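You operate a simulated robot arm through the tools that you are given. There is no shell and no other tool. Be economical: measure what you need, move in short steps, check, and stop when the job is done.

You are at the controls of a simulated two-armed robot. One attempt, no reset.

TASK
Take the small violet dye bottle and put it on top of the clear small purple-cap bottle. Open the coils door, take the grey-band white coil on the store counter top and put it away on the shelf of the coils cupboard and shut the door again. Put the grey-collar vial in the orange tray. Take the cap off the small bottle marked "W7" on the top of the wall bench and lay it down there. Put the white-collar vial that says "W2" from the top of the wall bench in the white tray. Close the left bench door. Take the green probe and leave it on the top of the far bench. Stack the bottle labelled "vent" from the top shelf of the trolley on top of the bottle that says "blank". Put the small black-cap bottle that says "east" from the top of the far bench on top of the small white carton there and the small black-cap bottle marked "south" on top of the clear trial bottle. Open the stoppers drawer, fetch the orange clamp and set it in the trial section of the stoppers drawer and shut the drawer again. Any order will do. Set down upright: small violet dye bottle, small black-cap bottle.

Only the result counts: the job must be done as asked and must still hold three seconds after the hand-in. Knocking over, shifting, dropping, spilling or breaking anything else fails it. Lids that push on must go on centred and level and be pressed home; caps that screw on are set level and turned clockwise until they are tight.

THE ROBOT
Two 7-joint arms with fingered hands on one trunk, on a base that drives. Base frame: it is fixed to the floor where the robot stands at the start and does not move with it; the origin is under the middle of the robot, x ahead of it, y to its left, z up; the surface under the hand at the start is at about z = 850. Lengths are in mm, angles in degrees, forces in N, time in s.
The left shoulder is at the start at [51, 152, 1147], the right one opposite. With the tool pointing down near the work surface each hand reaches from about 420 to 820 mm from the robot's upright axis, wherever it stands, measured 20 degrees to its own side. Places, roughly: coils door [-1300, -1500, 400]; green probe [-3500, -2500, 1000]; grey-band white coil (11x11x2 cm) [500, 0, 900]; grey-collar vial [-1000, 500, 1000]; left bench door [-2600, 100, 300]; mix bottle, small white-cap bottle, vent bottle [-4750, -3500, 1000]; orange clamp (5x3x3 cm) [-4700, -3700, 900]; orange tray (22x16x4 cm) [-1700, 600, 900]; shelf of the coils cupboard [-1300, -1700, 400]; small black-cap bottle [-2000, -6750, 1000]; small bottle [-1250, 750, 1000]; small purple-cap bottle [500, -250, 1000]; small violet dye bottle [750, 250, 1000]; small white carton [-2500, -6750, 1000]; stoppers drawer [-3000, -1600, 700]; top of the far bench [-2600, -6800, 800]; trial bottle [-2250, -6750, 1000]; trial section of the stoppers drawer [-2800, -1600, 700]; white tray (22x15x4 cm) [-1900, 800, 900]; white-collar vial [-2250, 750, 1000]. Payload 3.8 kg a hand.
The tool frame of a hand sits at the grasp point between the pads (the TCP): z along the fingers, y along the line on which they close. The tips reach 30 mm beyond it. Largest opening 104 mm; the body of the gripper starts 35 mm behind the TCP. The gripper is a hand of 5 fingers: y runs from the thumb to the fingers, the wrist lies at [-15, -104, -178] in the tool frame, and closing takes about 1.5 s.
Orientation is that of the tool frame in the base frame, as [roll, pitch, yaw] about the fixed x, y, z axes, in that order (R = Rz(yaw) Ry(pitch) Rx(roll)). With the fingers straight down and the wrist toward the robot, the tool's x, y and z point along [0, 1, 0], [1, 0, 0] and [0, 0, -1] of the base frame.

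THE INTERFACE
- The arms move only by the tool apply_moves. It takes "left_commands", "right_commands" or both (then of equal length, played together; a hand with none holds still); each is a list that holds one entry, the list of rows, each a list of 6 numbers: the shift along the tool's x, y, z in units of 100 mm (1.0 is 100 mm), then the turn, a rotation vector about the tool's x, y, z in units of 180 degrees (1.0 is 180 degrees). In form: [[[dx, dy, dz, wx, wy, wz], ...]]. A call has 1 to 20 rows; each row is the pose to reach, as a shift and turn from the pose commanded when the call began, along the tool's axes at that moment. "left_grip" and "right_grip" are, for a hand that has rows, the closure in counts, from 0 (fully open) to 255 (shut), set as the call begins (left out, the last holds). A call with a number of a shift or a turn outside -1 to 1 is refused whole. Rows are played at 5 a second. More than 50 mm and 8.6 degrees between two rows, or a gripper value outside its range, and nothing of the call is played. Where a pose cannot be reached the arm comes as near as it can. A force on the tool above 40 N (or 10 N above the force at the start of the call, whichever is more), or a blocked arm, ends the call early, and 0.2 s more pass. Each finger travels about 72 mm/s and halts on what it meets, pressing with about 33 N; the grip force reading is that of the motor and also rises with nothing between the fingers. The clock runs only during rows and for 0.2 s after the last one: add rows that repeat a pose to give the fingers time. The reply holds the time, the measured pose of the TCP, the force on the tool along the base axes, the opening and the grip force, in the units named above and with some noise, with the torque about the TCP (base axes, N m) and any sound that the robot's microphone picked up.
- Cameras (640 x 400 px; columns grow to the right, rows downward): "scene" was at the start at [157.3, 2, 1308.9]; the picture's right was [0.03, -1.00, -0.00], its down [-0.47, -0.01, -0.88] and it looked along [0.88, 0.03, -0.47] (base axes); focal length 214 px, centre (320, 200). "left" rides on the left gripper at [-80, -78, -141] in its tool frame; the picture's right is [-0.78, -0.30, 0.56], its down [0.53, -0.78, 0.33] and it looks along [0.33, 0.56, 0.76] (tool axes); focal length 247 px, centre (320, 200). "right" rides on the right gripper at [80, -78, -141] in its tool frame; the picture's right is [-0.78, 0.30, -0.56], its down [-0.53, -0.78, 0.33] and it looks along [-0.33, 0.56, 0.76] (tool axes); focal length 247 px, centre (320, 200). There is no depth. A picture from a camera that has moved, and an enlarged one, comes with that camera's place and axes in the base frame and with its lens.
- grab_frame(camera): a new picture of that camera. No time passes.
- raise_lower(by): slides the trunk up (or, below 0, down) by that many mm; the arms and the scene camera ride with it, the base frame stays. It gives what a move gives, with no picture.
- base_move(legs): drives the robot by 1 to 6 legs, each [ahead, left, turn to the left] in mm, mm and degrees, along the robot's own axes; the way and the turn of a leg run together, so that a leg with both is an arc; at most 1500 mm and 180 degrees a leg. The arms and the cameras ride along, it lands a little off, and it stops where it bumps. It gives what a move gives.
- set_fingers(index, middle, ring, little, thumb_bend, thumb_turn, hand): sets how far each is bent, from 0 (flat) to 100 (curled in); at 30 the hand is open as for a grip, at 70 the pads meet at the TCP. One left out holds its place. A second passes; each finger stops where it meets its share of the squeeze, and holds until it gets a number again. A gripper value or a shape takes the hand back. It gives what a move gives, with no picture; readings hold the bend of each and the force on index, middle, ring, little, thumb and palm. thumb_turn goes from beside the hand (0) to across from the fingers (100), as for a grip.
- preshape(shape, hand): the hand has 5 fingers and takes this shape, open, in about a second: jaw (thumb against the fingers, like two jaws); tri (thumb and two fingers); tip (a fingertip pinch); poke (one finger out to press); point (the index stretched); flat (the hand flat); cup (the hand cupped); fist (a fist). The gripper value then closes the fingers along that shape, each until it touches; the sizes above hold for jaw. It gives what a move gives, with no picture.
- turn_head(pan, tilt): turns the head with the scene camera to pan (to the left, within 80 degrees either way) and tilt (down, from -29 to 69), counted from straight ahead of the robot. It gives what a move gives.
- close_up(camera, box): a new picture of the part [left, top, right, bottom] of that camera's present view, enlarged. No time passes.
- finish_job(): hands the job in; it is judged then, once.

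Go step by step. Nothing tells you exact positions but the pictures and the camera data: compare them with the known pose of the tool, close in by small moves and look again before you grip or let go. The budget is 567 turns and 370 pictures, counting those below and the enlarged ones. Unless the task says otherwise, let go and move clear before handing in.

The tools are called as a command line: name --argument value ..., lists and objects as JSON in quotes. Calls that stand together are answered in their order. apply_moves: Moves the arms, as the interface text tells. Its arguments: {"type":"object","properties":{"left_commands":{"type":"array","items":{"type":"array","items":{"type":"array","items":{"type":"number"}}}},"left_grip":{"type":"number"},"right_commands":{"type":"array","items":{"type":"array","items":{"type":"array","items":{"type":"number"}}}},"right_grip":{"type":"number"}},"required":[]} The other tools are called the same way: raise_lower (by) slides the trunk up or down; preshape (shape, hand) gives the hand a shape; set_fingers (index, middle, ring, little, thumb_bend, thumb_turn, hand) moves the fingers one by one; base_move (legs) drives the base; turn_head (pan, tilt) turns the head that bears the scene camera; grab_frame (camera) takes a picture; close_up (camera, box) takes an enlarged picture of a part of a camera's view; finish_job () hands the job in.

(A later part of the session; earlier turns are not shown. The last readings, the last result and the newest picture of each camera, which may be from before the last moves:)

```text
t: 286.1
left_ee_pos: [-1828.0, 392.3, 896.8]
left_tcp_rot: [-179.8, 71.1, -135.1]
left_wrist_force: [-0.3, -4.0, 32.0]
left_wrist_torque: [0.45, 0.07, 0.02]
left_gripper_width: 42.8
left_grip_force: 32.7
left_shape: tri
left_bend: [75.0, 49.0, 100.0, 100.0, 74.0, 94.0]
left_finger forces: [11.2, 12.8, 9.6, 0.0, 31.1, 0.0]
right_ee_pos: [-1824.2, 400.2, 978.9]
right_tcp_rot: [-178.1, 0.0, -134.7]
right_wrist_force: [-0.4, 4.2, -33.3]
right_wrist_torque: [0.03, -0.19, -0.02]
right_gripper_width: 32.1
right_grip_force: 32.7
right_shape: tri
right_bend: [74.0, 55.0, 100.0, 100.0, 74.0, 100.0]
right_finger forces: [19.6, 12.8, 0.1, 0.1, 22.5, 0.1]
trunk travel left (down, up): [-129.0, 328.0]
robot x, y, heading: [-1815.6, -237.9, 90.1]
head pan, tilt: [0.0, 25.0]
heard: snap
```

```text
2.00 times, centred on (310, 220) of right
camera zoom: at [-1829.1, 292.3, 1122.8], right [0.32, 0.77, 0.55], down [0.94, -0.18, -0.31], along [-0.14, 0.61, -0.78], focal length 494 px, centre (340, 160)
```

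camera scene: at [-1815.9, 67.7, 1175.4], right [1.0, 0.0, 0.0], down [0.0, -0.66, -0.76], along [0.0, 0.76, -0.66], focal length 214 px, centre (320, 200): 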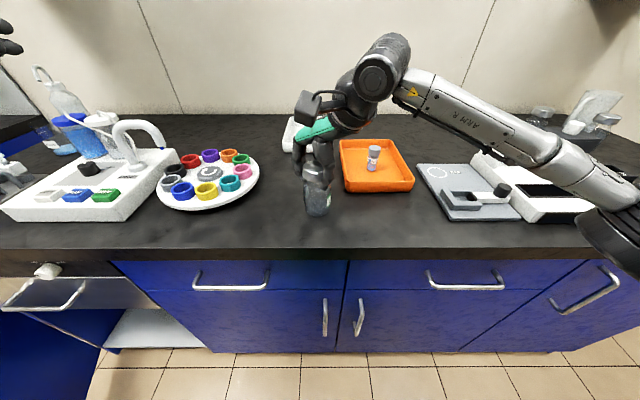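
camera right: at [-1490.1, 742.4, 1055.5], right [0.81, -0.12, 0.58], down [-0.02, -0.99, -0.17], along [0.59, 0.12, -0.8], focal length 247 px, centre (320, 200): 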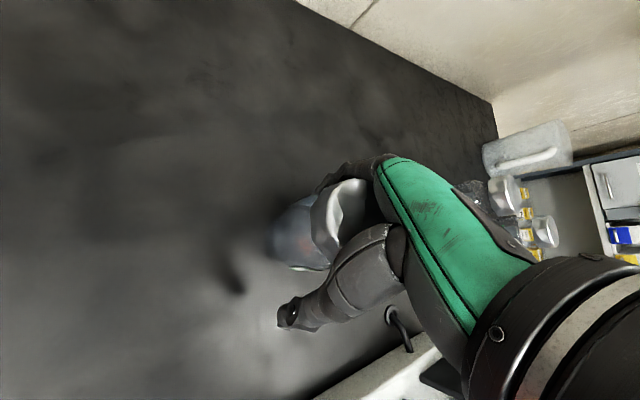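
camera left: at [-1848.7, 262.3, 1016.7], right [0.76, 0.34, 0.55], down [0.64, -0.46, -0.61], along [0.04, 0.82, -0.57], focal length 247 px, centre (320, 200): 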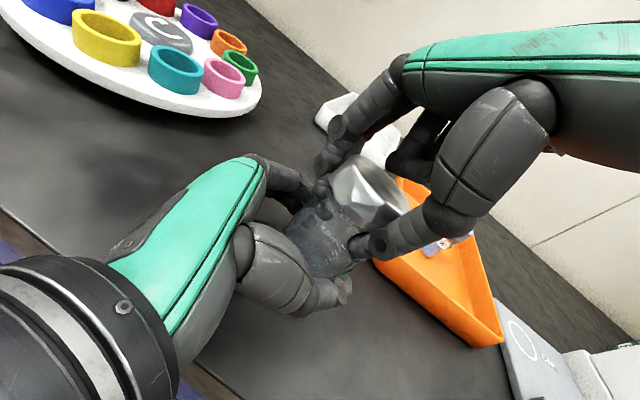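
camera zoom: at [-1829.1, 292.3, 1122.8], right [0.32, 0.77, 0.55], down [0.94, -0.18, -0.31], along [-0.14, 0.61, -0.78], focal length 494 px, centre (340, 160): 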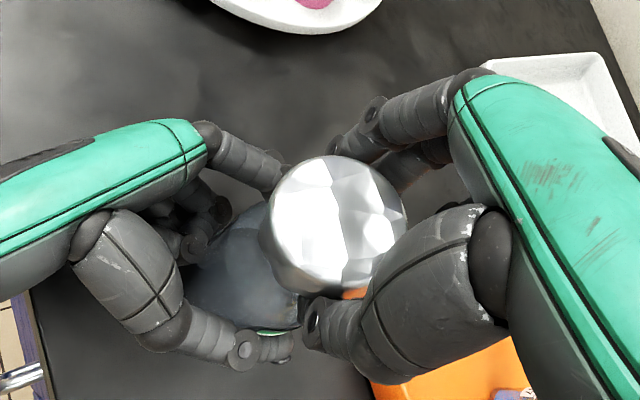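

Still attached; the bottle just slides in the left grip. Now trying to unscrew: re-grip at yaw 180 and twist anticlockwise.

apply_moves --right_commands '[[[0, 0, 0.08, 0, 0, 0], [0, 0, 0.16, 0, 0, 0], [0, 0, 0.24, 0, 0, 0], [0, 0, 0.26, 0, 0, 0]]]'

apply_moves --right_commands '[[[0, 0, 0, 0, 0, 0], [0, 0, 0, 0, 0, 0], [0, 0, 0, 0, 0, 0], [0, 0, -0.2, 0, 0, 0], [0, 0, -0.5, 0, 0, 0], [0, 0, -0.5, 0, 0, 0.045], [0, 0, -0.5, 0, 0, 0.09], [0, 0, -0.5, 0, 0, 0.135], [0, 0, -0.5, 0, 0, 0.18], [0, 0, -0.5, 0, 0, 0.225], [0, 0, -0.5, 0, 0, 0.25]]]' --right_grip 50

apply_moves --right_commands '[[[0, 0, 0.2, 0, 0, 0], [0, 0, 0.4, 0, 0, 0], [0, 0, 0.5, 0, 0, 0], [0, 0, 0.5, 0, 0, 0]]]'

close_up --camera "right" --box '[200, 120, 420, 320]'

```text
t: 287.1
left_ee_pos: [-1827.3, 393.5, 888.6]
left_tcp_rot: [-178.3, 70.0, -133.6]
left_wrist_force: [0.6, 2.2, -5.9]
left_wrist_torque: [-0.33, 0.28, 0.06]
left_gripper_width: 42.1
left_grip_force: 33.1
left_shape: tri
left_bend: [75.0, 49.0, 100.0, 100.0, 74.0, 96.0]
left_finger forces: [14.4, 14.5, 18.9, 4.7, 31.0, 0.1]
right_ee_pos: [-1826.3, 397.9, 961.0]
right_tcp_rot: [-179.0, 0.1, -134.7]
right_wrist_force: [0.5, -2.3, 10.2]
right_wrist_torque: [-0.08, -0.22, 0.05]
right_gripper_width: 34.4
right_grip_force: 33.1
right_shape: tri
right_bend: [74.0, 55.0, 100.0, 100.0, 75.0, 100.0]
right_finger forces: [17.0, 13.0, 0.0, 0.0, 31.2, 0.1]
trunk travel left (down, up): [-129.0, 328.0]
robot x, y, heading: [-1810.9, -235.6, 90.0]
head pan, tilt: [0.0, 25.0]
```

```text
t: 289.5
left_ee_pos: [-1827.4, 392.6, 893.9]
left_tcp_rot: [-178.9, 70.4, -134.3]
left_wrist_force: [0.0, 0.0, -1.0]
left_wrist_torque: [0.0, -0.01, -0.04]
left_gripper_width: 41.6
left_grip_force: 32.7
left_shape: tri
left_bend: [75.0, 49.0, 100.0, 100.0, 74.0, 96.0]
left_finger forces: [12.1, 14.5, 13.4, 0.0, 30.7, 0.0]
right_ee_pos: [-1825.5, 399.9, 1007.5]
right_tcp_rot: [-179.0, 1.1, -179.9]
right_wrist_force: [0.1, -0.1, 0.4]
right_wrist_torque: [0.03, -0.01, -0.02]
right_gripper_width: 83.6
right_grip_force: 0.1
right_shape: tri
right_bend: [26.0, 34.0, 99.0, 99.0, 49.0, 99.0]
right_finger forces: [0.0, 0.0, 0.0, 0.0, 0.0, 0.0]
trunk travel left (down, up): [-129.0, 328.0]
robot x, y, heading: [-1817.5, -237.8, 90.0]
head pan, tilt: [0.0, 25.0]
```

```text
t: 290.5
left_ee_pos: [-1828.0, 394.4, 892.3]
left_tcp_rot: [-179.0, 70.4, -134.3]
left_wrist_force: [-0.7, 0.9, -1.0]
left_wrist_torque: [-0.04, 0.0, 0.04]
left_gripper_width: 41.6
left_grip_force: 32.9
left_shape: tri
left_bend: [75.0, 49.0, 100.0, 100.0, 74.0, 96.0]
left_finger forces: [12.1, 14.6, 13.3, 0.0, 30.7, 0.0]
right_ee_pos: [-1824.2, 400.1, 957.4]
right_tcp_rot: [-179.0, 1.0, -179.8]
right_wrist_force: [0.0, -0.1, 0.0]
right_wrist_torque: [-0.01, 0.0, -0.01]
right_gripper_width: 83.6
right_grip_force: 0.2
right_shape: tri
right_bend: [26.0, 34.0, 99.0, 99.0, 49.0, 99.0]
right_finger forces: [0.0, 0.0, 0.0, 0.0, 0.1, 0.1]
trunk travel left (down, up): [-129.0, 328.0]
robot x, y, heading: [-1815.4, -234.2, 90.0]
head pan, tilt: [0.0, 25.0]
```

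```text
2.00 times, centred on (310, 220) of right
camera zoom: at [-1906.1, 326.7, 1097.9], right [0.76, 0.31, 0.57], down [0.54, -0.78, -0.31], along [0.35, 0.54, -0.76], focal length 494 px, centre (340, 160)
```

zoom: 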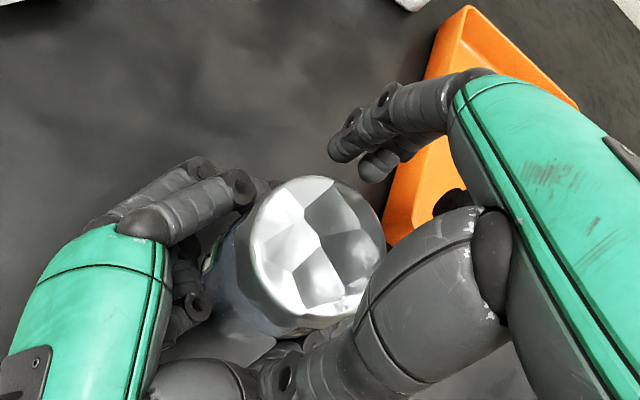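

apply_moves --right_commands '[[[0, 0, 0, 0, 0, 0], [0, 0, 0, 0, 0, 0], [0, 0, 0, 0, 0, 0], [0, 0, 0, 0, 0, 0], [0, 0, 0, 0, 0, 0], [0, 0, 0, 0, 0, -0.04], [0, 0, 0, 0, 0, -0.08], [0, 0, 0, 0, 0, -0.12], [0, 0, 0, 0, 0, -0.16], [0, 0, 0, 0, 0, -0.2], [0, 0, 0, 0, 0, -0.24]]]' --right_grip 255

close_up --camera "left" --box '[240, 120, 460, 320]'

close_up --camera "right" --box '[200, 120, 420, 320]'

```text
t: 292.9
left_ee_pos: [-1828.3, 391.5, 894.9]
left_tcp_rot: [-179.2, 70.6, -134.5]
left_wrist_force: [-2.8, -19.1, 0.5]
left_wrist_torque: [0.56, 0.01, 0.2]
left_gripper_width: 41.3
left_grip_force: 32.7
left_shape: tri
left_bend: [75.0, 49.0, 100.0, 100.0, 74.0, 96.0]
left_finger forces: [9.3, 14.1, 24.6, 0.0, 37.0, 0.1]
right_ee_pos: [-1825.2, 399.1, 960.8]
right_tcp_rot: [-178.9, 0.4, -136.5]
right_wrist_force: [-0.3, 19.7, 11.2]
right_wrist_torque: [0.61, 0.24, -0.27]
right_gripper_width: 23.0
right_grip_force: 33.1
right_shape: tri
right_bend: [74.0, 74.0, 100.0, 100.0, 84.0, 100.0]
right_finger forces: [20.9, 0.0, 0.0, 0.0, 0.0, 0.1]
trunk travel left (down, up): [-129.0, 328.0]
robot x, y, heading: [-1815.1, -237.9, 90.3]
head pan, tilt: [0.0, 25.0]
```

```text
2.00 times, centred on (350, 220) of left
camera zoom: at [-1849.4, 262.5, 1017.0], right [0.76, 0.34, 0.55], down [0.65, -0.46, -0.61], along [0.04, 0.82, -0.57], focal length 494 px, centre (260, 160)
```

zoom: 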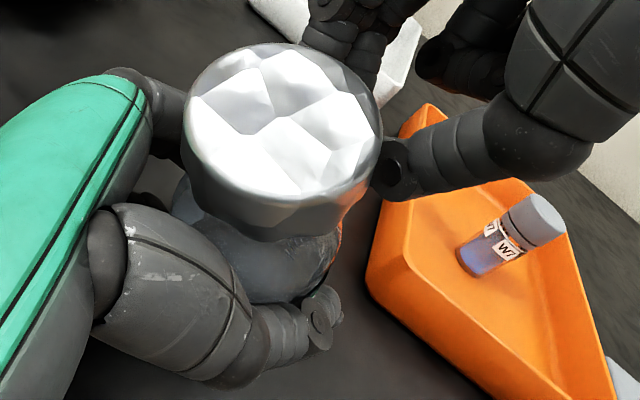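

```text
2.00 times, centred on (310, 220) of right
camera zoom: at [-1831.0, 291.1, 1103.0], right [0.35, 0.76, 0.55], down [0.93, -0.2, -0.31], along [-0.13, 0.62, -0.77], focal length 494 px, centre (340, 160)
```

zoom: 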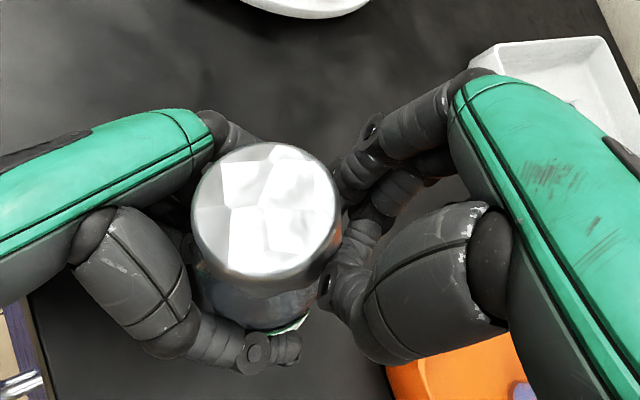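

Key insight: the right grip width was ~36 mm, i.e. I had been gripping the neck below the 52 mm cap. The bottle has now tilted in the left hand. Opening the right hand, raising it and looking.

apply_moves --right_commands '[[[0, 0.05, 0, 0, 0, 0], [0, 0.1, 0, 0, 0, 0], [0, 0.1, -0.1, 0, 0, 0], [0, 0.1, -0.4, 0, 0, 0], [0, 0.1, -0.8, 0, 0, 0], [0, 0.1, -1.0, 0, 0, 0]]]' --right_grip 0

grab_frame --camera "right"

close_up --camera "scene" --box '[240, 80, 400, 220]'

```text
t: 294.3
left_ee_pos: [-1828.6, 393.7, 892.6]
left_tcp_rot: [-178.9, 70.3, -134.3]
left_wrist_force: [0.1, -0.5, 3.5]
left_wrist_torque: [-0.03, 0.01, -0.01]
left_gripper_width: 40.8
left_grip_force: 33.4
left_shape: tri
left_bend: [75.0, 50.0, 100.0, 100.0, 74.0, 95.0]
left_finger forces: [13.0, 13.4, 12.9, 0.0, 30.3, 0.0]
right_ee_pos: [-1832.5, 408.8, 1038.7]
right_tcp_rot: [-178.6, 0.1, -136.7]
right_wrist_force: [-0.1, -0.5, -0.2]
right_wrist_torque: [0.01, -0.01, -0.01]
right_gripper_width: 103.5
right_grip_force: 0.0
right_shape: tri
right_bend: [30.0, 30.0, 99.0, 99.0, 30.0, 98.0]
right_finger forces: [0.0, 0.1, 0.0, 0.0, 0.0, 0.0]
right hand out of reach, approached as far as the arm can: row 6
trunk travel left (down, up): [-129.0, 328.0]
robot x, y, heading: [-1818.1, -237.7, 90.2]
head pan, tilt: [0.0, 25.0]
```

```text
194 pictures are left
camera right: at [-1838.8, 302.2, 1181.8], right [0.35, 0.76, 0.55], down [0.93, -0.2, -0.31], along [-0.12, 0.62, -0.77], focal length 247 px, centre (320, 200)
```

right: 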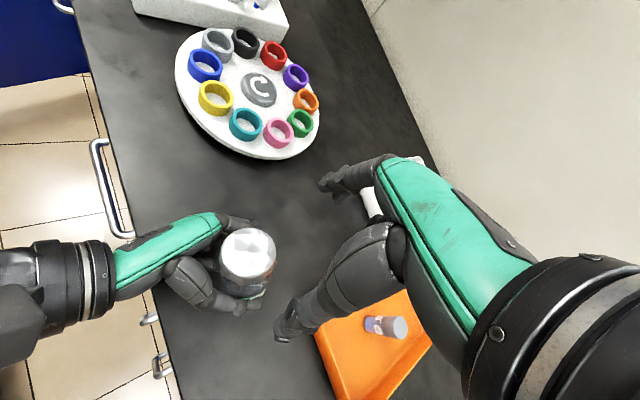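

```text
2.86 times, centred on (320, 150) of scene
camera zoom: at [-1816.4, -23.8, 1174.8], right [1.0, 0.0, 0.0], down [0.0, -0.66, -0.75], along [0.0, 0.75, -0.66], focal length 613 px, centre (320, 343)
```

zoom: 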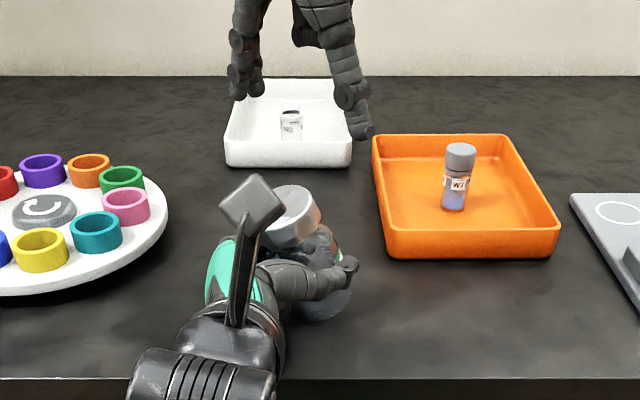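

The bottle is tilted ~20° toward the left palm. Pitching the left hand down 20° to bring it upright.

apply_moves --left_commands '[[[0, 0, 0, 0, 0.028, 0], [-0.02, 0, 0, 0, 0.056, 0], [-0.04, 0, 0, 0, 0.084, 0], [-0.05, 0, 0, 0, 0.111, 0], [-0.05, 0, 0, 0, 0.111, 0]]]'

close_up --camera "scene" --box '[280, 120, 360, 210]'

close_up --camera "right" --box '[160, 180, 320, 320]'

```text
t: 295.5
left_ee_pos: [-1848.0, 397.4, 886.4]
left_tcp_rot: [176.2, 47.8, -136.7]
left_wrist_force: [-1.2, 1.6, 16.1]
left_wrist_torque: [0.44, 0.0, -0.02]
left_gripper_width: 41.1
left_grip_force: 32.8
left_shape: tri
left_bend: [75.0, 49.0, 100.0, 100.0, 75.0, 94.0]
left_finger forces: [12.3, 15.1, 12.0, 0.1, 29.6, 0.0]
right_ee_pos: [-1832.1, 407.4, 1039.5]
right_tcp_rot: [-178.7, 0.1, -136.6]
right_wrist_force: [0.1, 0.6, 0.6]
right_wrist_torque: [-0.02, 0.0, -0.03]
right_gripper_width: 104.1
right_grip_force: 0.0
right_shape: tri
right_bend: [30.0, 30.0, 99.0, 99.0, 30.0, 98.0]
right_finger forces: [0.0, 0.0, 0.1, 0.0, 0.0, 0.2]
trunk travel left (down, up): [-129.0, 328.0]
robot x, y, heading: [-1814.1, -235.4, 89.9]
head pan, tilt: [0.0, 25.0]
```

```text
4.44 times, centred on (320, 165) of scene
camera zoom: at [-1816.7, -25.4, 1175.2], right [1.0, 0.0, 0.0], down [0.0, -0.66, -0.76], along [0.0, 0.76, -0.66], focal length 953 px, centre (320, 356)
```

zoom: 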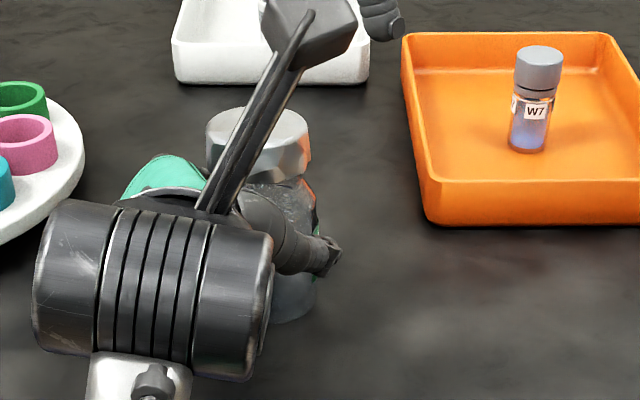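

```text
2.86 times, centred on (240, 250) of right
camera zoom: at [-1839.3, 300.6, 1182.3], right [0.35, 0.76, 0.55], down [0.93, -0.2, -0.31], along [-0.12, 0.62, -0.77], focal length 706 px, centre (549, 57)
```

zoom: 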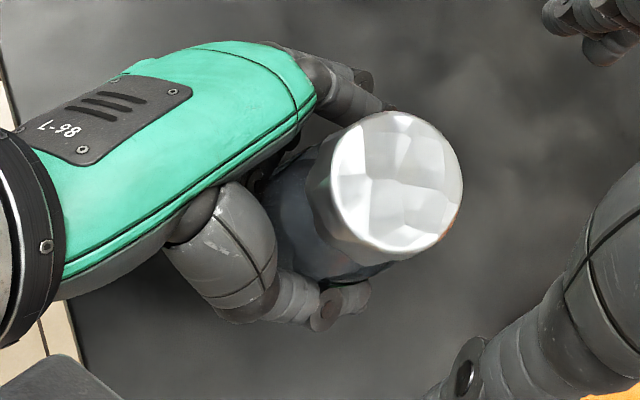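

Bottle upright again, cap top ≈[-1847,401,955]. Bringing the right hand down so the fingertips grip only the cap (TCP z≈968).

apply_moves --right_commands '[[[0.06, 0.03, 0.15, 0, 0, 0], [0.13, 0.05, 0.3, 0, 0, 0], [0.13, 0.05, 0.45, 0, 0, 0], [0.13, 0.05, 0.6, 0, 0, 0], [0.13, 0.05, 0.71, 0, 0, 0], [0.13, 0.05, 0.71, 0, 0, 0]]]' --right_grip 35

close_up --camera "right" --box '[160, 120, 400, 320]'

close_up --camera "scene" --box '[270, 80, 370, 210]'

```text
t: 296.9
left_ee_pos: [-1847.4, 398.7, 887.2]
left_tcp_rot: [176.4, 47.9, -136.7]
left_wrist_force: [0.0, 0.6, 4.5]
left_wrist_torque: [0.05, 0.0, 0.02]
left_gripper_width: 41.0
left_grip_force: 33.0
left_shape: tri
left_bend: [75.0, 49.0, 100.0, 100.0, 75.0, 95.0]
left_finger forces: [11.3, 14.2, 9.0, 0.0, 28.4, 0.0]
right_ee_pos: [-1843.9, 399.9, 968.3]
right_tcp_rot: [-178.6, 0.1, -136.6]
right_wrist_force: [-0.4, 0.7, -0.5]
right_wrist_torque: [-0.05, 0.0, 0.01]
right_gripper_width: 89.7
right_grip_force: 0.1
right_shape: tri
right_bend: [27.0, 32.0, 99.0, 99.0, 42.0, 98.0]
right_finger forces: [0.0, 0.0, 0.0, 0.1, 0.0, 0.0]
trunk travel left (down, up): [-129.0, 328.0]
robot x, y, heading: [-1816.4, -235.3, 90.0]
head pan, tilt: [0.0, 25.0]
```

```text
2.00 times, centred on (280, 220) of right
camera zoom: at [-1851.3, 292.7, 1110.3], right [0.35, 0.76, 0.55], down [0.93, -0.2, -0.31], along [-0.12, 0.62, -0.77], focal length 494 px, centre (400, 160)
```

zoom: 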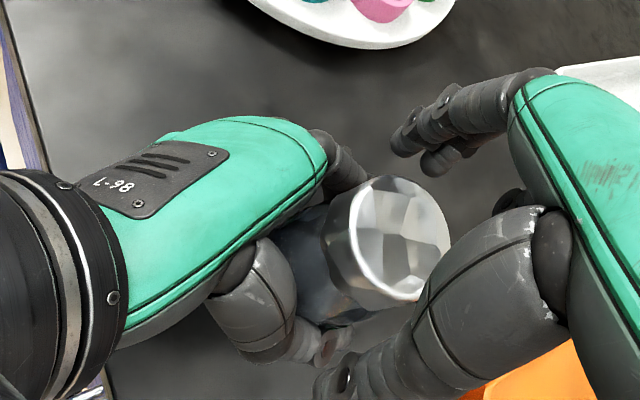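

```text
3.08 times, centred on (320, 145) of scene
camera zoom: at [-1816.7, -23.8, 1174.8], right [1.0, 0.0, 0.0], down [0.0, -0.66, -0.75], along [0.0, 0.75, -0.66], focal length 660 px, centre (320, 369)
```

zoom: 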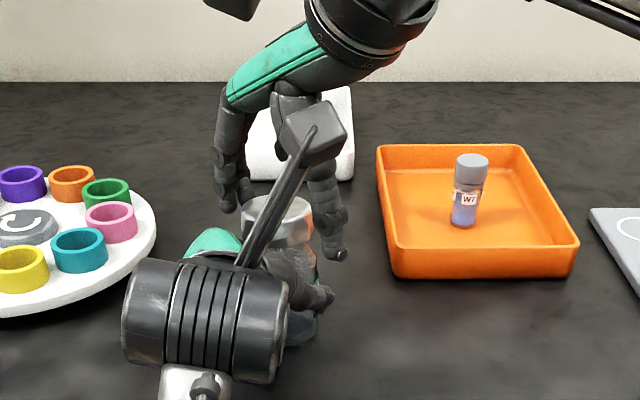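

apply_moves --right_commands '[[[0, 0, 0, 0, 0, 0], [0, 0, 0, 0, 0, 0], [0, 0, 0, 0, 0, 0], [0, 0, 0, 0, 0, 0], [0, 0, 0, 0, 0, 0], [0, 0, 0, 0, 0, 0]]]' --right_grip 255

close_up --camera "right" --box '[160, 120, 400, 320]'

```text
t: 298.3
left_ee_pos: [-1846.4, 399.8, 887.9]
left_tcp_rot: [176.4, 48.0, -136.8]
left_wrist_force: [-0.6, 0.0, -1.4]
left_wrist_torque: [0.01, -0.01, 0.01]
left_gripper_width: 40.7
left_grip_force: 32.8
left_shape: tri
left_bend: [75.0, 49.0, 100.0, 100.0, 75.0, 95.0]
left_finger forces: [11.6, 13.5, 9.5, 0.0, 28.3, 0.0]
right_ee_pos: [-1843.9, 401.4, 967.1]
right_tcp_rot: [-178.6, 0.1, -136.6]
right_wrist_force: [0.4, 0.9, 0.9]
right_wrist_torque: [0.04, -0.01, 0.01]
right_gripper_width: 41.7
right_grip_force: 33.0
right_shape: tri
right_bend: [74.0, 46.0, 100.0, 100.0, 74.0, 100.0]
right_finger forces: [15.4, 13.4, 0.0, 0.0, 29.2, 0.0]
trunk travel left (down, up): [-129.0, 328.0]
robot x, y, heading: [-1814.4, -234.7, 90.1]
head pan, tilt: [0.0, 25.0]
```

```text
2.00 times, centred on (280, 220) of right
camera zoom: at [-1851.2, 293.1, 1110.5], right [0.35, 0.76, 0.55], down [0.93, -0.2, -0.31], along [-0.12, 0.62, -0.77], focal length 494 px, centre (400, 160)
```

zoom: 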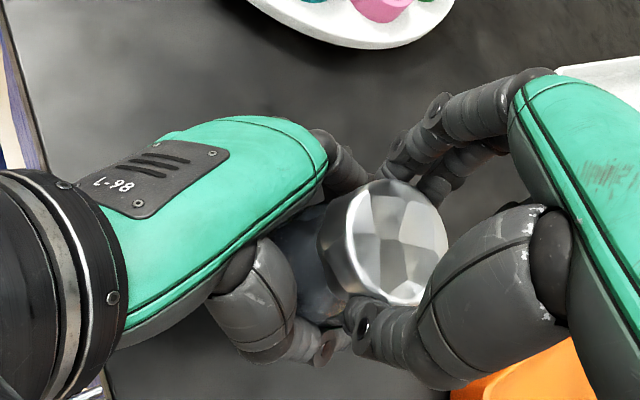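

Width now 42 mm — on the cap. Pulling up gently.

apply_moves --right_commands '[[[0, 0, -0.04, 0, 0, 0], [0, 0, -0.08, 0, 0, 0], [0, 0, -0.12, 0, 0, 0], [0, 0, -0.16, 0, 0, 0], [0, 0, -0.2, 0, 0, 0], [0, 0, -0.25, 0, 0, 0], [0, 0, -0.3, 0, 0, 0]]]'

close_up --camera "scene" --box '[270, 80, 370, 210]'

close_up --camera "right" --box '[160, 120, 400, 320]'

```text
t: 299.9
left_ee_pos: [-1847.7, 399.8, 889.0]
left_tcp_rot: [176.5, 48.2, -136.6]
left_wrist_force: [0.3, 0.1, -1.4]
left_wrist_torque: [0.0, 0.01, 0.0]
left_gripper_width: 40.6
left_grip_force: 33.1
left_shape: tri
left_bend: [75.0, 49.0, 100.0, 100.0, 75.0, 95.0]
left_finger forces: [11.8, 13.5, 9.4, 0.1, 28.4, 0.1]
right_ee_pos: [-1844.6, 402.1, 996.9]
right_tcp_rot: [-178.5, 0.1, -136.6]
right_wrist_force: [-0.5, 0.4, 0.3]
right_wrist_torque: [0.02, -0.01, -0.01]
right_gripper_width: 41.6
right_grip_force: 32.5
right_shape: tri
right_bend: [74.0, 46.0, 100.0, 100.0, 74.0, 100.0]
right_finger forces: [15.3, 13.4, 0.1, 0.0, 29.3, 0.1]
trunk travel left (down, up): [-129.0, 328.0]
robot x, y, heading: [-1816.3, -234.6, 90.0]
head pan, tilt: [0.0, 25.0]
```

```text
3.08 times, centred on (320, 145) of scene
camera zoom: at [-1816.7, -23.4, 1174.8], right [1.0, 0.0, 0.0], down [0.0, -0.66, -0.75], along [0.0, 0.75, -0.66], focal length 660 px, centre (320, 369)
```

zoom: 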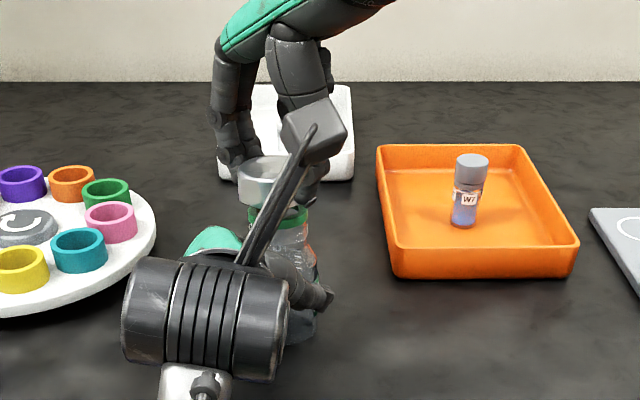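

```text
2.00 times, centred on (280, 220) of right
camera zoom: at [-1852.3, 294.6, 1139.8], right [0.35, 0.76, 0.55], down [0.93, -0.2, -0.31], along [-0.12, 0.62, -0.77], focal length 494 px, centre (400, 160)
```

zoom: 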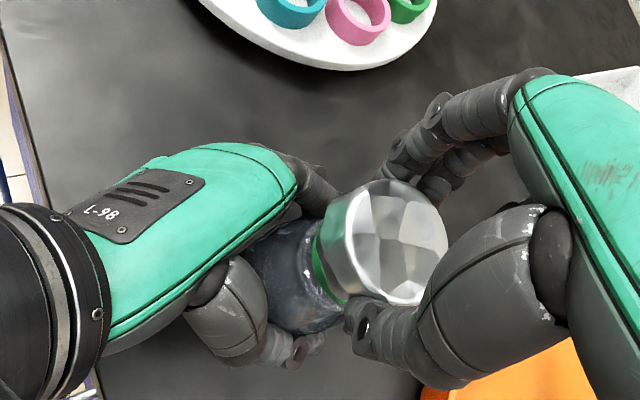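

The cap is off. Moving it away up and behind, then laying it on the free bench.

apply_moves --right_commands '[[[0, 0, -0.3, 0, 0, 0], [0.05, 0.1, -0.6, 0, 0, 0], [0, 0.4, -0.6, 0, 0, 0], [-0.2, 0.6, -0.6, 0, 0, 0]]]'

apply_moves --left_commands '[[[0.02, 0, 0.02, 0, 0, 0], [0.04, 0, 0.03, 0, 0, 0], [0.05, 0, 0.04, 0, 0, 0], [0.06, 0, 0.05, 0, 0, 0]]]'

close_up --camera "scene" --box '[250, 60, 390, 210]'

grab_frame --camera "right"

```text
t: 300.9
left_ee_pos: [-1846.5, 399.2, 887.7]
left_tcp_rot: [176.3, 48.2, -136.9]
left_wrist_force: [-0.7, -1.0, -1.1]
left_wrist_torque: [0.0, 0.0, 0.01]
left_gripper_width: 40.4
left_grip_force: 33.3
left_shape: tri
left_bend: [75.0, 49.0, 100.0, 100.0, 75.0, 95.0]
left_finger forces: [11.7, 13.5, 9.5, 0.0, 28.3, 0.0]
right_ee_pos: [-1856.4, 405.8, 1057.0]
right_tcp_rot: [-178.5, 0.1, -136.5]
right_wrist_force: [-0.2, 0.3, -0.3]
right_wrist_torque: [-0.01, -0.01, 0.01]
right_gripper_width: 41.9
right_grip_force: 33.9
right_shape: tri
right_bend: [74.0, 46.0, 100.0, 100.0, 74.0, 100.0]
right_finger forces: [15.2, 13.4, 0.0, 0.0, 29.2, 0.0]
right hand out of reach, approached as far as the arm can: row 3, 4
trunk travel left (down, up): [-129.0, 328.0]
robot x, y, heading: [-1812.4, -236.7, 90.0]
head pan, tilt: [0.0, 25.0]
```

```text
t: 301.9
left_ee_pos: [-1849.6, 402.5, 888.6]
left_tcp_rot: [175.5, 48.7, -137.4]
left_wrist_force: [0.0, 0.3, -0.6]
left_wrist_torque: [-0.04, 0.0, -0.01]
left_gripper_width: 40.5
left_grip_force: 33.2
left_shape: tri
left_bend: [75.0, 49.0, 100.0, 100.0, 75.0, 95.0]
left_finger forces: [11.7, 13.5, 9.5, 0.0, 28.4, 0.0]
right_ee_pos: [-1854.6, 406.4, 1056.6]
right_tcp_rot: [-178.5, 0.2, -136.6]
right_wrist_force: [-0.3, -0.3, -0.1]
right_wrist_torque: [-0.02, 0.0, 0.01]
right_gripper_width: 41.9
right_grip_force: 33.1
right_shape: tri
right_bend: [74.0, 46.0, 100.0, 100.0, 74.0, 100.0]
right_finger forces: [15.3, 13.4, 0.0, 0.0, 29.2, 0.0]
trunk travel left (down, up): [-129.0, 328.0]
robot x, y, heading: [-1814.0, -235.7, 90.1]
head pan, tilt: [0.0, 25.0]
```

```text
2.67 times, centred on (320, 135) of scene
camera zoom: at [-1816.7, -23.3, 1174.8], right [1.0, 0.0, 0.0], down [0.0, -0.66, -0.75], along [0.0, 0.75, -0.66], focal length 572 px, centre (320, 373)
```

zoom: 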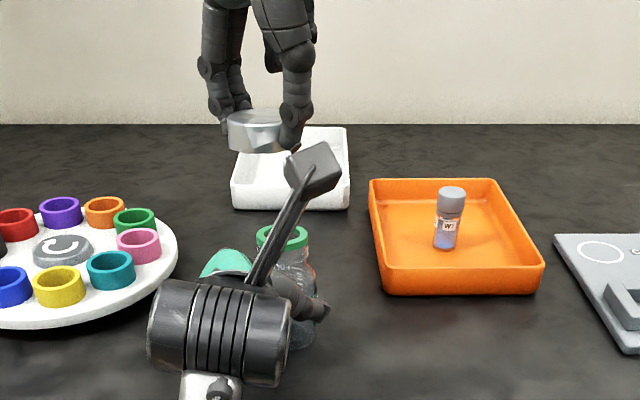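

```text
184 pictures are left
camera right: at [-1863.2, 299.0, 1199.4], right [0.35, 0.76, 0.55], down [0.93, -0.2, -0.31], along [-0.12, 0.62, -0.77], focal length 247 px, centre (320, 200)
```

right: 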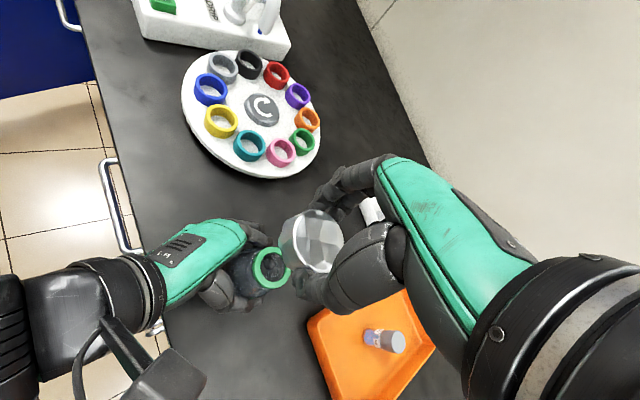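

raise_lower --by -8

```text
t: 302.5
left_ee_pos: [-1845.2, 398.5, 882.6]
left_tcp_rot: [174.8, 49.0, -138.0]
left_wrist_force: [-2.7, 5.4, 31.8]
left_wrist_torque: [0.72, 0.11, -0.02]
left_gripper_width: 41.1
left_grip_force: 33.4
left_shape: tri
left_bend: [75.0, 48.0, 100.0, 100.0, 76.0, 95.0]
left_finger forces: [12.6, 16.6, 8.0, 0.1, 28.0, 0.1]
right_ee_pos: [-1859.0, 403.8, 1052.2]
right_tcp_rot: [-178.6, 0.2, -136.6]
right_wrist_force: [0.7, -0.1, 0.5]
right_wrist_torque: [-0.01, -0.04, -0.01]
right_gripper_width: 41.7
right_grip_force: 32.8
right_shape: tri
right_bend: [74.0, 46.0, 100.0, 100.0, 74.0, 100.0]
right_finger forces: [15.3, 13.4, 0.0, 0.1, 29.1, 0.1]
trunk travel left (down, up): [-121.0, 336.0]
robot x, y, heading: [-1815.6, -233.8, 90.5]
head pan, tilt: [0.0, 25.0]
```

raise_lower --by 4

apply_moves --left_commands '[[[0, 0, 0, 0, 0, 0], [0, 0, 0, 0, 0, 0], [0, 0, 0, 0, 0, 0], [0, 0, 0, 0, 0, 0], [0, 0, 0, 0, 0, 0]]]' --left_grip 0

close_up --camera "scene" --box '[270, 80, 370, 210]'

close_up --camera "right" --box '[160, 180, 360, 330]'

```text
t: 303.0
left_ee_pos: [-1847.6, 399.5, 884.8]
left_tcp_rot: [175.4, 48.7, -137.6]
left_wrist_force: [0.9, 1.4, 19.5]
left_wrist_torque: [0.52, -0.02, -0.03]
left_gripper_width: 41.1
left_grip_force: 33.5
left_shape: tri
left_bend: [75.0, 48.0, 100.0, 100.0, 76.0, 95.0]
left_finger forces: [12.7, 14.8, 10.3, 0.0, 28.9, 0.0]
right_ee_pos: [-1858.2, 405.0, 1052.9]
right_tcp_rot: [-178.6, 0.1, -136.5]
right_wrist_force: [-0.2, 0.2, 0.5]
right_wrist_torque: [-0.01, -0.03, 0.01]
right_gripper_width: 41.7
right_grip_force: 32.7
right_shape: tri
right_bend: [74.0, 46.0, 100.0, 100.0, 74.0, 100.0]
right_finger forces: [15.3, 13.4, 0.0, 0.0, 29.1, 0.0]
trunk travel left (down, up): [-125.0, 332.0]
robot x, y, heading: [-1816.6, -234.5, 90.3]
head pan, tilt: [0.0, 25.0]
```

```text
t: 304.2
left_ee_pos: [-1847.1, 401.6, 880.8]
left_tcp_rot: [175.7, 48.3, -137.3]
left_wrist_force: [0.4, 0.1, -0.2]
left_wrist_torque: [-0.03, -0.02, -0.02]
left_gripper_width: 103.4
left_grip_force: 0.1
left_shape: tri
left_bend: [30.0, 30.0, 99.0, 99.0, 30.0, 98.0]
left_finger forces: [0.0, 0.0, 0.0, 0.0, 0.1, 0.0]
right_ee_pos: [-1858.1, 406.3, 1050.5]
right_tcp_rot: [-178.6, 0.2, -136.5]
right_wrist_force: [1.2, 0.6, 0.6]
right_wrist_torque: [0.02, -0.03, -0.02]
right_gripper_width: 41.5
right_grip_force: 32.7
right_shape: tri
right_bend: [74.0, 46.0, 100.0, 100.0, 74.0, 100.0]
right_finger forces: [15.3, 13.3, 0.0, 0.0, 29.2, 0.0]
trunk travel left (down, up): [-125.0, 332.0]
robot x, y, heading: [-1819.1, -233.6, 90.4]
head pan, tilt: [0.0, 25.0]
```

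```text
3.08 times, centred on (320, 145) of scene
camera zoom: at [-1816.6, -20.8, 1169.1], right [1.0, 0.0, 0.0], down [0.0, -0.66, -0.75], along [0.0, 0.75, -0.66], focal length 660 px, centre (320, 369)
```

zoom: 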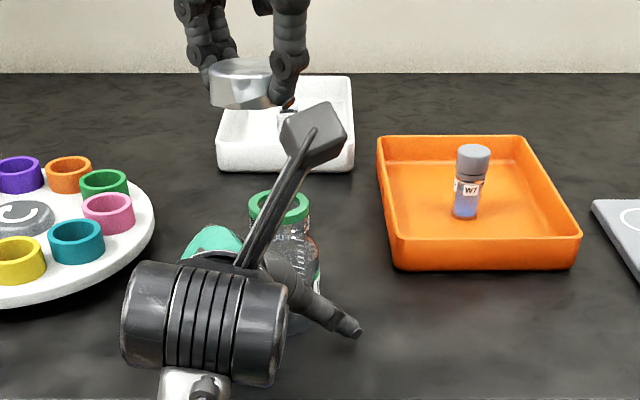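

```text
2.67 times, centred on (260, 255) of right
camera zoom: at [-1865.0, 299.3, 1195.0], right [0.35, 0.76, 0.55], down [0.93, -0.2, -0.31], along [-0.12, 0.62, -0.77], focal length 659 px, centre (480, 53)
```

zoom: 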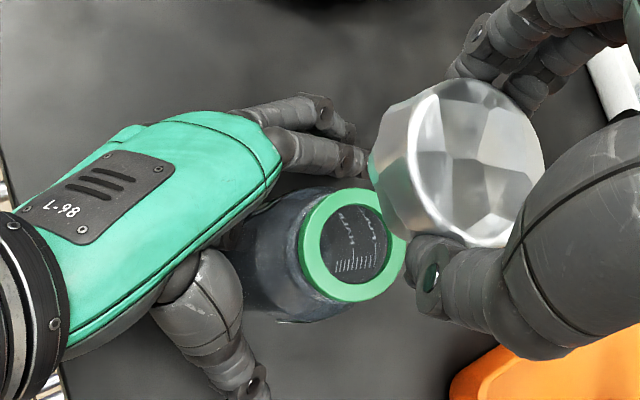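

Released; the bottle stands. Withdrawing the left hand backward along its axis.

apply_moves --left_commands '[[[0, 0, -0.15, 0, 0, 0], [0, 0, -0.35, 0, 0, 0], [0, 0, -0.6, 0, 0, 0], [0, 0, -0.85, 0, 0, 0], [0, 0, -1.0, 0, 0, 0]]]'

grab_frame --camera "scene"

```text
t: 305.4
left_ee_pos: [-1896.4, 343.7, 937.2]
left_tcp_rot: [176.8, 47.5, -136.6]
left_wrist_force: [-0.4, -0.5, 0.4]
left_wrist_torque: [-0.03, 0.03, 0.0]
left_gripper_width: 103.7
left_grip_force: 0.0
left_shape: tri
left_bend: [30.0, 30.0, 99.0, 99.0, 30.0, 98.0]
left_finger forces: [0.1, 0.0, 0.1, 0.0, 0.1, 0.1]
right_ee_pos: [-1858.5, 406.1, 1052.1]
right_tcp_rot: [-178.5, 0.1, -136.6]
right_wrist_force: [0.7, -1.3, -0.1]
right_wrist_torque: [-0.03, 0.01, 0.0]
right_gripper_width: 41.5
right_grip_force: 33.1
right_shape: tri
right_bend: [74.0, 46.0, 100.0, 100.0, 74.0, 100.0]
right_finger forces: [15.4, 13.4, 0.0, 0.1, 29.2, 0.0]
trunk travel left (down, up): [-125.0, 332.0]
robot x, y, heading: [-1813.8, -236.4, 90.4]
head pan, tilt: [0.0, 25.0]
```

```text
181 pictures are left
camera scene: at [-1816.7, -20.7, 1169.1], right [1.0, 0.0, 0.0], down [0.0, -0.66, -0.75], along [0.0, 0.75, -0.66], focal length 214 px, centre (320, 200)
```

scene: 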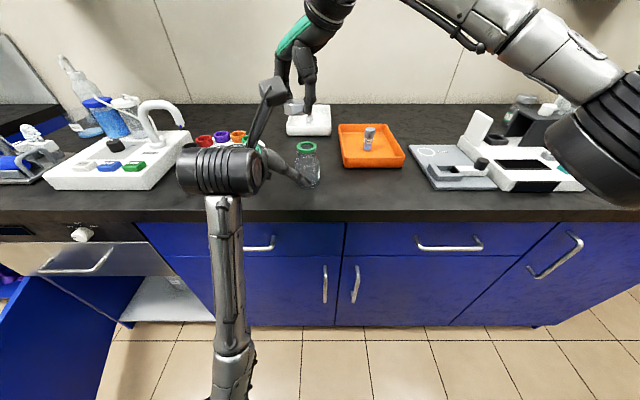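

apply_moves --left_commands '[[[0, 0, -0.33, 0, 0, 0], [0, 0, -0.66, 0, 0, 0], [0, 0, -1.0, 0, 0, 0]]]' --right_commands '[[[0, 0, -0.05, 0, 0, 0.04], [0, 0, -0.1, 0, 0, 0.08], [0, 0, -0.15, 0, 0, 0.12]]]'

apply_moves --left_commands '[[[0, 0, -0.3, 0, 0, 0], [0, 0, -0.6, 0, 0, 0], [0, 0, -0.8, 0, 0, 0]]]' --right_commands '[[[0, 0, 0, 0, 0, 0.04], [0, 0, 0, 0, 0, 0.08], [0, 0, 0, 0, 0, 0.12]]]'

base_move --legs '[[0, -170, 0]]'

grab_frame --camera "scene"

```text
t: 306.2
left_ee_pos: [-1940.9, 285.4, 1010.2]
left_tcp_rot: [179.3, 49.5, -135.3]
left_wrist_force: [0.9, 0.3, -0.1]
left_wrist_torque: [0.04, 0.01, -0.01]
left_gripper_width: 103.7
left_grip_force: 0.0
left_shape: tri
left_bend: [30.0, 30.0, 99.0, 99.0, 30.0, 98.0]
left_finger forces: [0.1, 0.1, 0.0, 0.0, 0.1, 0.1]
right_ee_pos: [-1858.5, 405.7, 1066.1]
right_tcp_rot: [-178.7, 0.6, -158.2]
right_wrist_force: [0.7, -0.7, 0.3]
right_wrist_torque: [0.01, -0.01, 0.0]
right_gripper_width: 41.6
right_grip_force: 33.3
right_shape: tri
right_bend: [74.0, 46.0, 100.0, 100.0, 74.0, 100.0]
right_finger forces: [15.4, 13.4, 0.0, 0.0, 29.2, 0.0]
trunk travel left (down, up): [-125.0, 332.0]
robot x, y, heading: [-1814.4, -238.9, 90.2]
head pan, tilt: [0.0, 25.0]
```

```text
t: 307.0
left_ee_pos: [-1973.9, 263.0, 1039.6]
left_tcp_rot: [-179.5, 50.6, -134.9]
left_wrist_force: [0.3, -0.3, 0.4]
left_wrist_torque: [-0.02, 0.03, -0.01]
left_gripper_width: 103.8
left_grip_force: 0.0
left_shape: tri
left_bend: [30.0, 30.0, 99.0, 99.0, 30.0, 98.0]
left_finger forces: [0.0, 0.0, 0.0, 0.0, 0.0, 0.0]
left hand out of reach, approached as far as the arm can: row 2, 3
right_ee_pos: [-1860.0, 408.1, 1065.7]
right_tcp_rot: [-179.0, 1.1, -179.9]
right_wrist_force: [0.6, 0.1, 0.4]
right_wrist_torque: [0.01, -0.02, -0.01]
right_gripper_width: 41.5
right_grip_force: 33.5
right_shape: tri
right_bend: [74.0, 46.0, 100.0, 100.0, 74.0, 100.0]
right_finger forces: [15.5, 13.5, 0.1, 0.1, 29.2, 0.0]
trunk travel left (down, up): [-125.0, 332.0]
robot x, y, heading: [-1814.2, -237.5, 90.3]
head pan, tilt: [0.0, 25.0]
```

```text
t: 308.5
left_ee_pos: [-1802.8, 264.0, 1041.1]
left_tcp_rot: [-179.6, 50.5, -134.7]
left_wrist_force: [0.4, 0.6, 0.2]
left_wrist_torque: [0.01, 0.03, 0.01]
left_gripper_width: 103.7
left_grip_force: 0.0
left_shape: tri
left_bend: [30.0, 30.0, 99.0, 99.0, 30.0, 98.0]
left_finger forces: [0.1, 0.0, 0.0, 0.0, 0.0, 0.0]
right_ee_pos: [-1688.4, 406.9, 1065.6]
right_tcp_rot: [-179.0, 1.0, -179.7]
right_wrist_force: [0.0, 0.5, -0.6]
right_wrist_torque: [0.01, 0.05, 0.04]
right_gripper_width: 41.9
right_grip_force: 33.2
right_shape: tri
right_bend: [74.0, 46.0, 100.0, 100.0, 74.0, 100.0]
right_finger forces: [15.4, 13.5, 0.0, 0.0, 29.2, 0.0]
trunk travel left (down, up): [-125.0, 332.0]
robot x, y, heading: [-1647.0, -235.5, 90.3]
head pan, tilt: [0.0, 25.0]
```

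```text
180 pictures are left
camera scene: at [-1645.1, -20.4, 1169.1], right [1.0, 0.0, 0.0], down [0.0, -0.66, -0.75], along [0.0, 0.75, -0.66], focal length 214 px, centre (320, 200)
```

scene: 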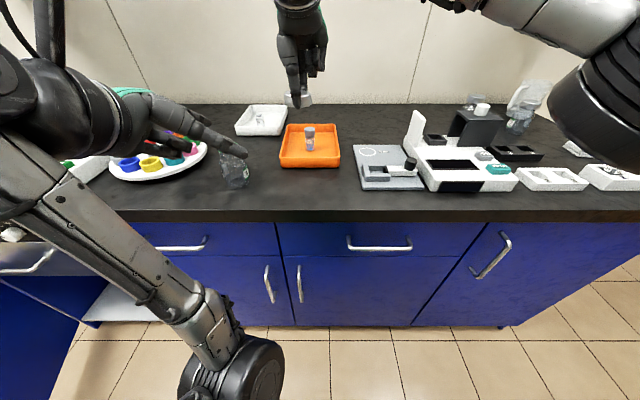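

Laying the cap on the clear bench in front of the orange tray.

apply_moves --right_commands '[[[0, -0.2, 0.2, 0, 0, 0], [0, -0.42, 0.5, 0, 0, 0], [0, -0.42, 0.9, 0, 0, 0]]]'

apply_moves --right_commands '[[[0, 0, 0.3, 0, 0, 0], [0, 0, 0.6, 0, 0, 0], [0, 0, 0.75, 0, 0, 0], [0, 0, 0.8, 0, 0, 0], [0, 0, 0.84, 0, 0, 0], [0, 0, 0.87, 0, 0, 0], [0, 0, 0.9, 0, 0, 0], [0, 0, 0.92, 0, 0, 0], [0, 0, 0.94, 0, 0, 0]]]'

grab_frame --camera "right"

```text
t: 309.3
left_ee_pos: [-1803.2, 264.8, 1040.3]
left_tcp_rot: [-179.5, 50.6, -134.7]
left_wrist_force: [0.6, 0.0, 0.2]
left_wrist_torque: [-0.01, -0.02, -0.02]
left_gripper_width: 103.7
left_grip_force: 0.0
left_shape: tri
left_bend: [30.0, 30.0, 99.0, 99.0, 30.0, 98.0]
left_finger forces: [0.0, 0.0, 0.0, 0.1, 0.1, 0.0]
right_ee_pos: [-1690.5, 367.0, 975.3]
right_tcp_rot: [-178.9, 1.2, -179.7]
right_wrist_force: [0.2, 0.2, 0.4]
right_wrist_torque: [-0.05, 0.01, 0.01]
right_gripper_width: 41.5
right_grip_force: 32.9
right_shape: tri
right_bend: [74.0, 46.0, 100.0, 100.0, 74.0, 100.0]
right_finger forces: [15.3, 13.5, 0.0, 0.1, 29.1, 0.0]
trunk travel left (down, up): [-125.0, 332.0]
robot x, y, heading: [-1641.7, -234.0, 90.2]
head pan, tilt: [0.0, 25.0]
```

```text
t: 311.3
left_ee_pos: [-1801.6, 264.8, 1041.4]
left_tcp_rot: [-179.8, 50.5, -134.9]
left_wrist_force: [0.2, 0.1, -0.2]
left_wrist_torque: [0.05, -0.02, -0.03]
left_gripper_width: 103.8
left_grip_force: 0.0
left_shape: tri
left_bend: [30.0, 30.0, 99.0, 99.0, 30.0, 98.0]
left_finger forces: [0.0, 0.1, 0.1, 0.0, 0.0, 0.1]
right_ee_pos: [-1685.0, 362.5, 882.7]
right_tcp_rot: [-179.0, 1.1, -179.6]
right_wrist_force: [0.1, -0.6, 0.3]
right_wrist_torque: [0.0, -0.03, -0.01]
right_gripper_width: 41.4
right_grip_force: 33.5
right_shape: tri
right_bend: [74.0, 47.0, 100.0, 100.0, 74.0, 100.0]
right_finger forces: [15.3, 13.6, 0.0, 0.0, 29.2, 0.0]
trunk travel left (down, up): [-125.0, 332.0]
robot x, y, heading: [-1642.9, -235.7, 90.0]
head pan, tilt: [0.0, 25.0]
```

```text
179 pictures are left
camera right: at [-1767.1, 288.1, 1024.4], right [0.76, 0.31, 0.57], down [0.54, -0.78, -0.31], along [0.35, 0.54, -0.76], focal length 247 px, centre (320, 200)
```

right: 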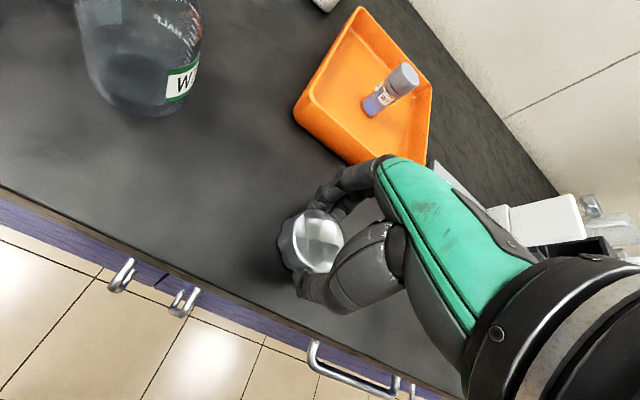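

apply_moves --right_commands '[[[0, 0, 0.02, 0, 0, 0], [0, 0, 0.04, 0, 0, 0], [0, 0, 0.06, 0, 0, 0], [0, 0, 0.08, 0, 0, 0], [0, 0, 0.1, 0, 0, 0], [0, 0, 0.12, 0, 0, 0]]]'

apply_moves --right_commands '[[[0, 0, 0, 0, 0, 0], [0, 0, 0, 0, 0, 0], [0, 0, 0, 0, 0, 0], [0, 0, 0, 0, 0, 0], [0, 0, -0.2, 0, 0, 0], [0, 0, -0.6, 0, 0, 0], [0, 0, -1.0, 0, 0, 0]]]' --right_grip 40

grab_frame --camera "right"

```text
t: 312.9
left_ee_pos: [-1801.8, 261.9, 1041.2]
left_tcp_rot: [-179.8, 50.5, -135.0]
left_wrist_force: [0.4, 0.0, 0.0]
left_wrist_torque: [0.03, -0.02, 0.02]
left_gripper_width: 103.6
left_grip_force: 0.1
left_shape: tri
left_bend: [30.0, 30.0, 99.0, 99.0, 30.0, 98.0]
left_finger forces: [0.0, 0.0, 0.1, 0.1, 0.0, 0.1]
right_ee_pos: [-1685.6, 362.8, 881.2]
right_tcp_rot: [179.9, 0.5, -179.7]
right_wrist_force: [1.6, -5.7, 17.8]
right_wrist_torque: [-0.06, -0.02, -0.07]
right_gripper_width: 42.2
right_grip_force: 33.0
right_shape: tri
right_bend: [75.0, 47.0, 100.0, 100.0, 74.0, 100.0]
right_finger forces: [16.1, 14.8, 0.0, 0.0, 40.8, 0.0]
trunk travel left (down, up): [-125.0, 332.0]
robot x, y, heading: [-1641.3, -238.6, 90.2]
head pan, tilt: [0.0, 25.0]
stopped in row 6 (right hand): the force on the tool passed its limit at 40 N (the readings are from after the stop); the commanded pose is now the measured one
```

```text
t: 314.5
left_ee_pos: [-1802.9, 263.7, 1042.0]
left_tcp_rot: [-179.7, 50.4, -134.9]
left_wrist_force: [-0.1, -0.1, -0.1]
left_wrist_torque: [0.0, 0.02, 0.04]
left_gripper_width: 103.7
left_grip_force: 0.1
left_shape: tri
left_bend: [30.0, 30.0, 99.0, 99.0, 30.0, 98.0]
left_finger forces: [0.0, 0.0, 0.0, 0.0, 0.0, 0.0]
right_ee_pos: [-1686.4, 362.5, 974.8]
right_tcp_rot: [-179.5, 0.7, -179.6]
right_wrist_force: [0.4, 0.7, -0.3]
right_wrist_torque: [0.0, -0.01, 0.01]
right_gripper_width: 87.9
right_grip_force: 0.0
right_shape: tri
right_bend: [27.0, 33.0, 99.0, 99.0, 45.0, 99.0]
right_finger forces: [0.1, 0.0, 0.1, 0.0, 0.0, 0.1]
trunk travel left (down, up): [-125.0, 332.0]
robot x, y, heading: [-1641.9, -241.1, 90.4]
head pan, tilt: [0.0, 25.0]
```

```text
178 pictures are left
camera right: at [-1767.2, 287.3, 1116.7], right [0.77, 0.3, 0.56], down [0.54, -0.78, -0.32], along [0.34, 0.55, -0.76], focal length 247 px, centre (320, 200)
```

right: 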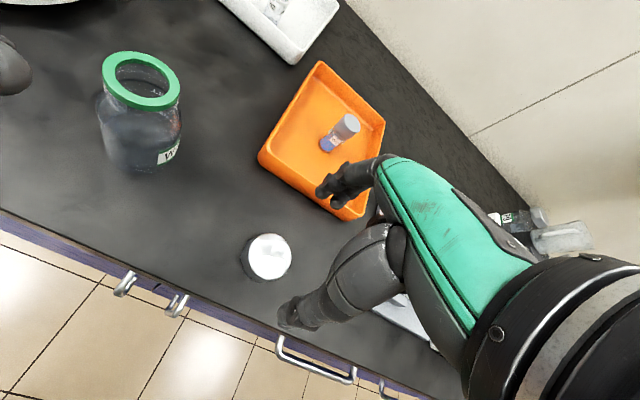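

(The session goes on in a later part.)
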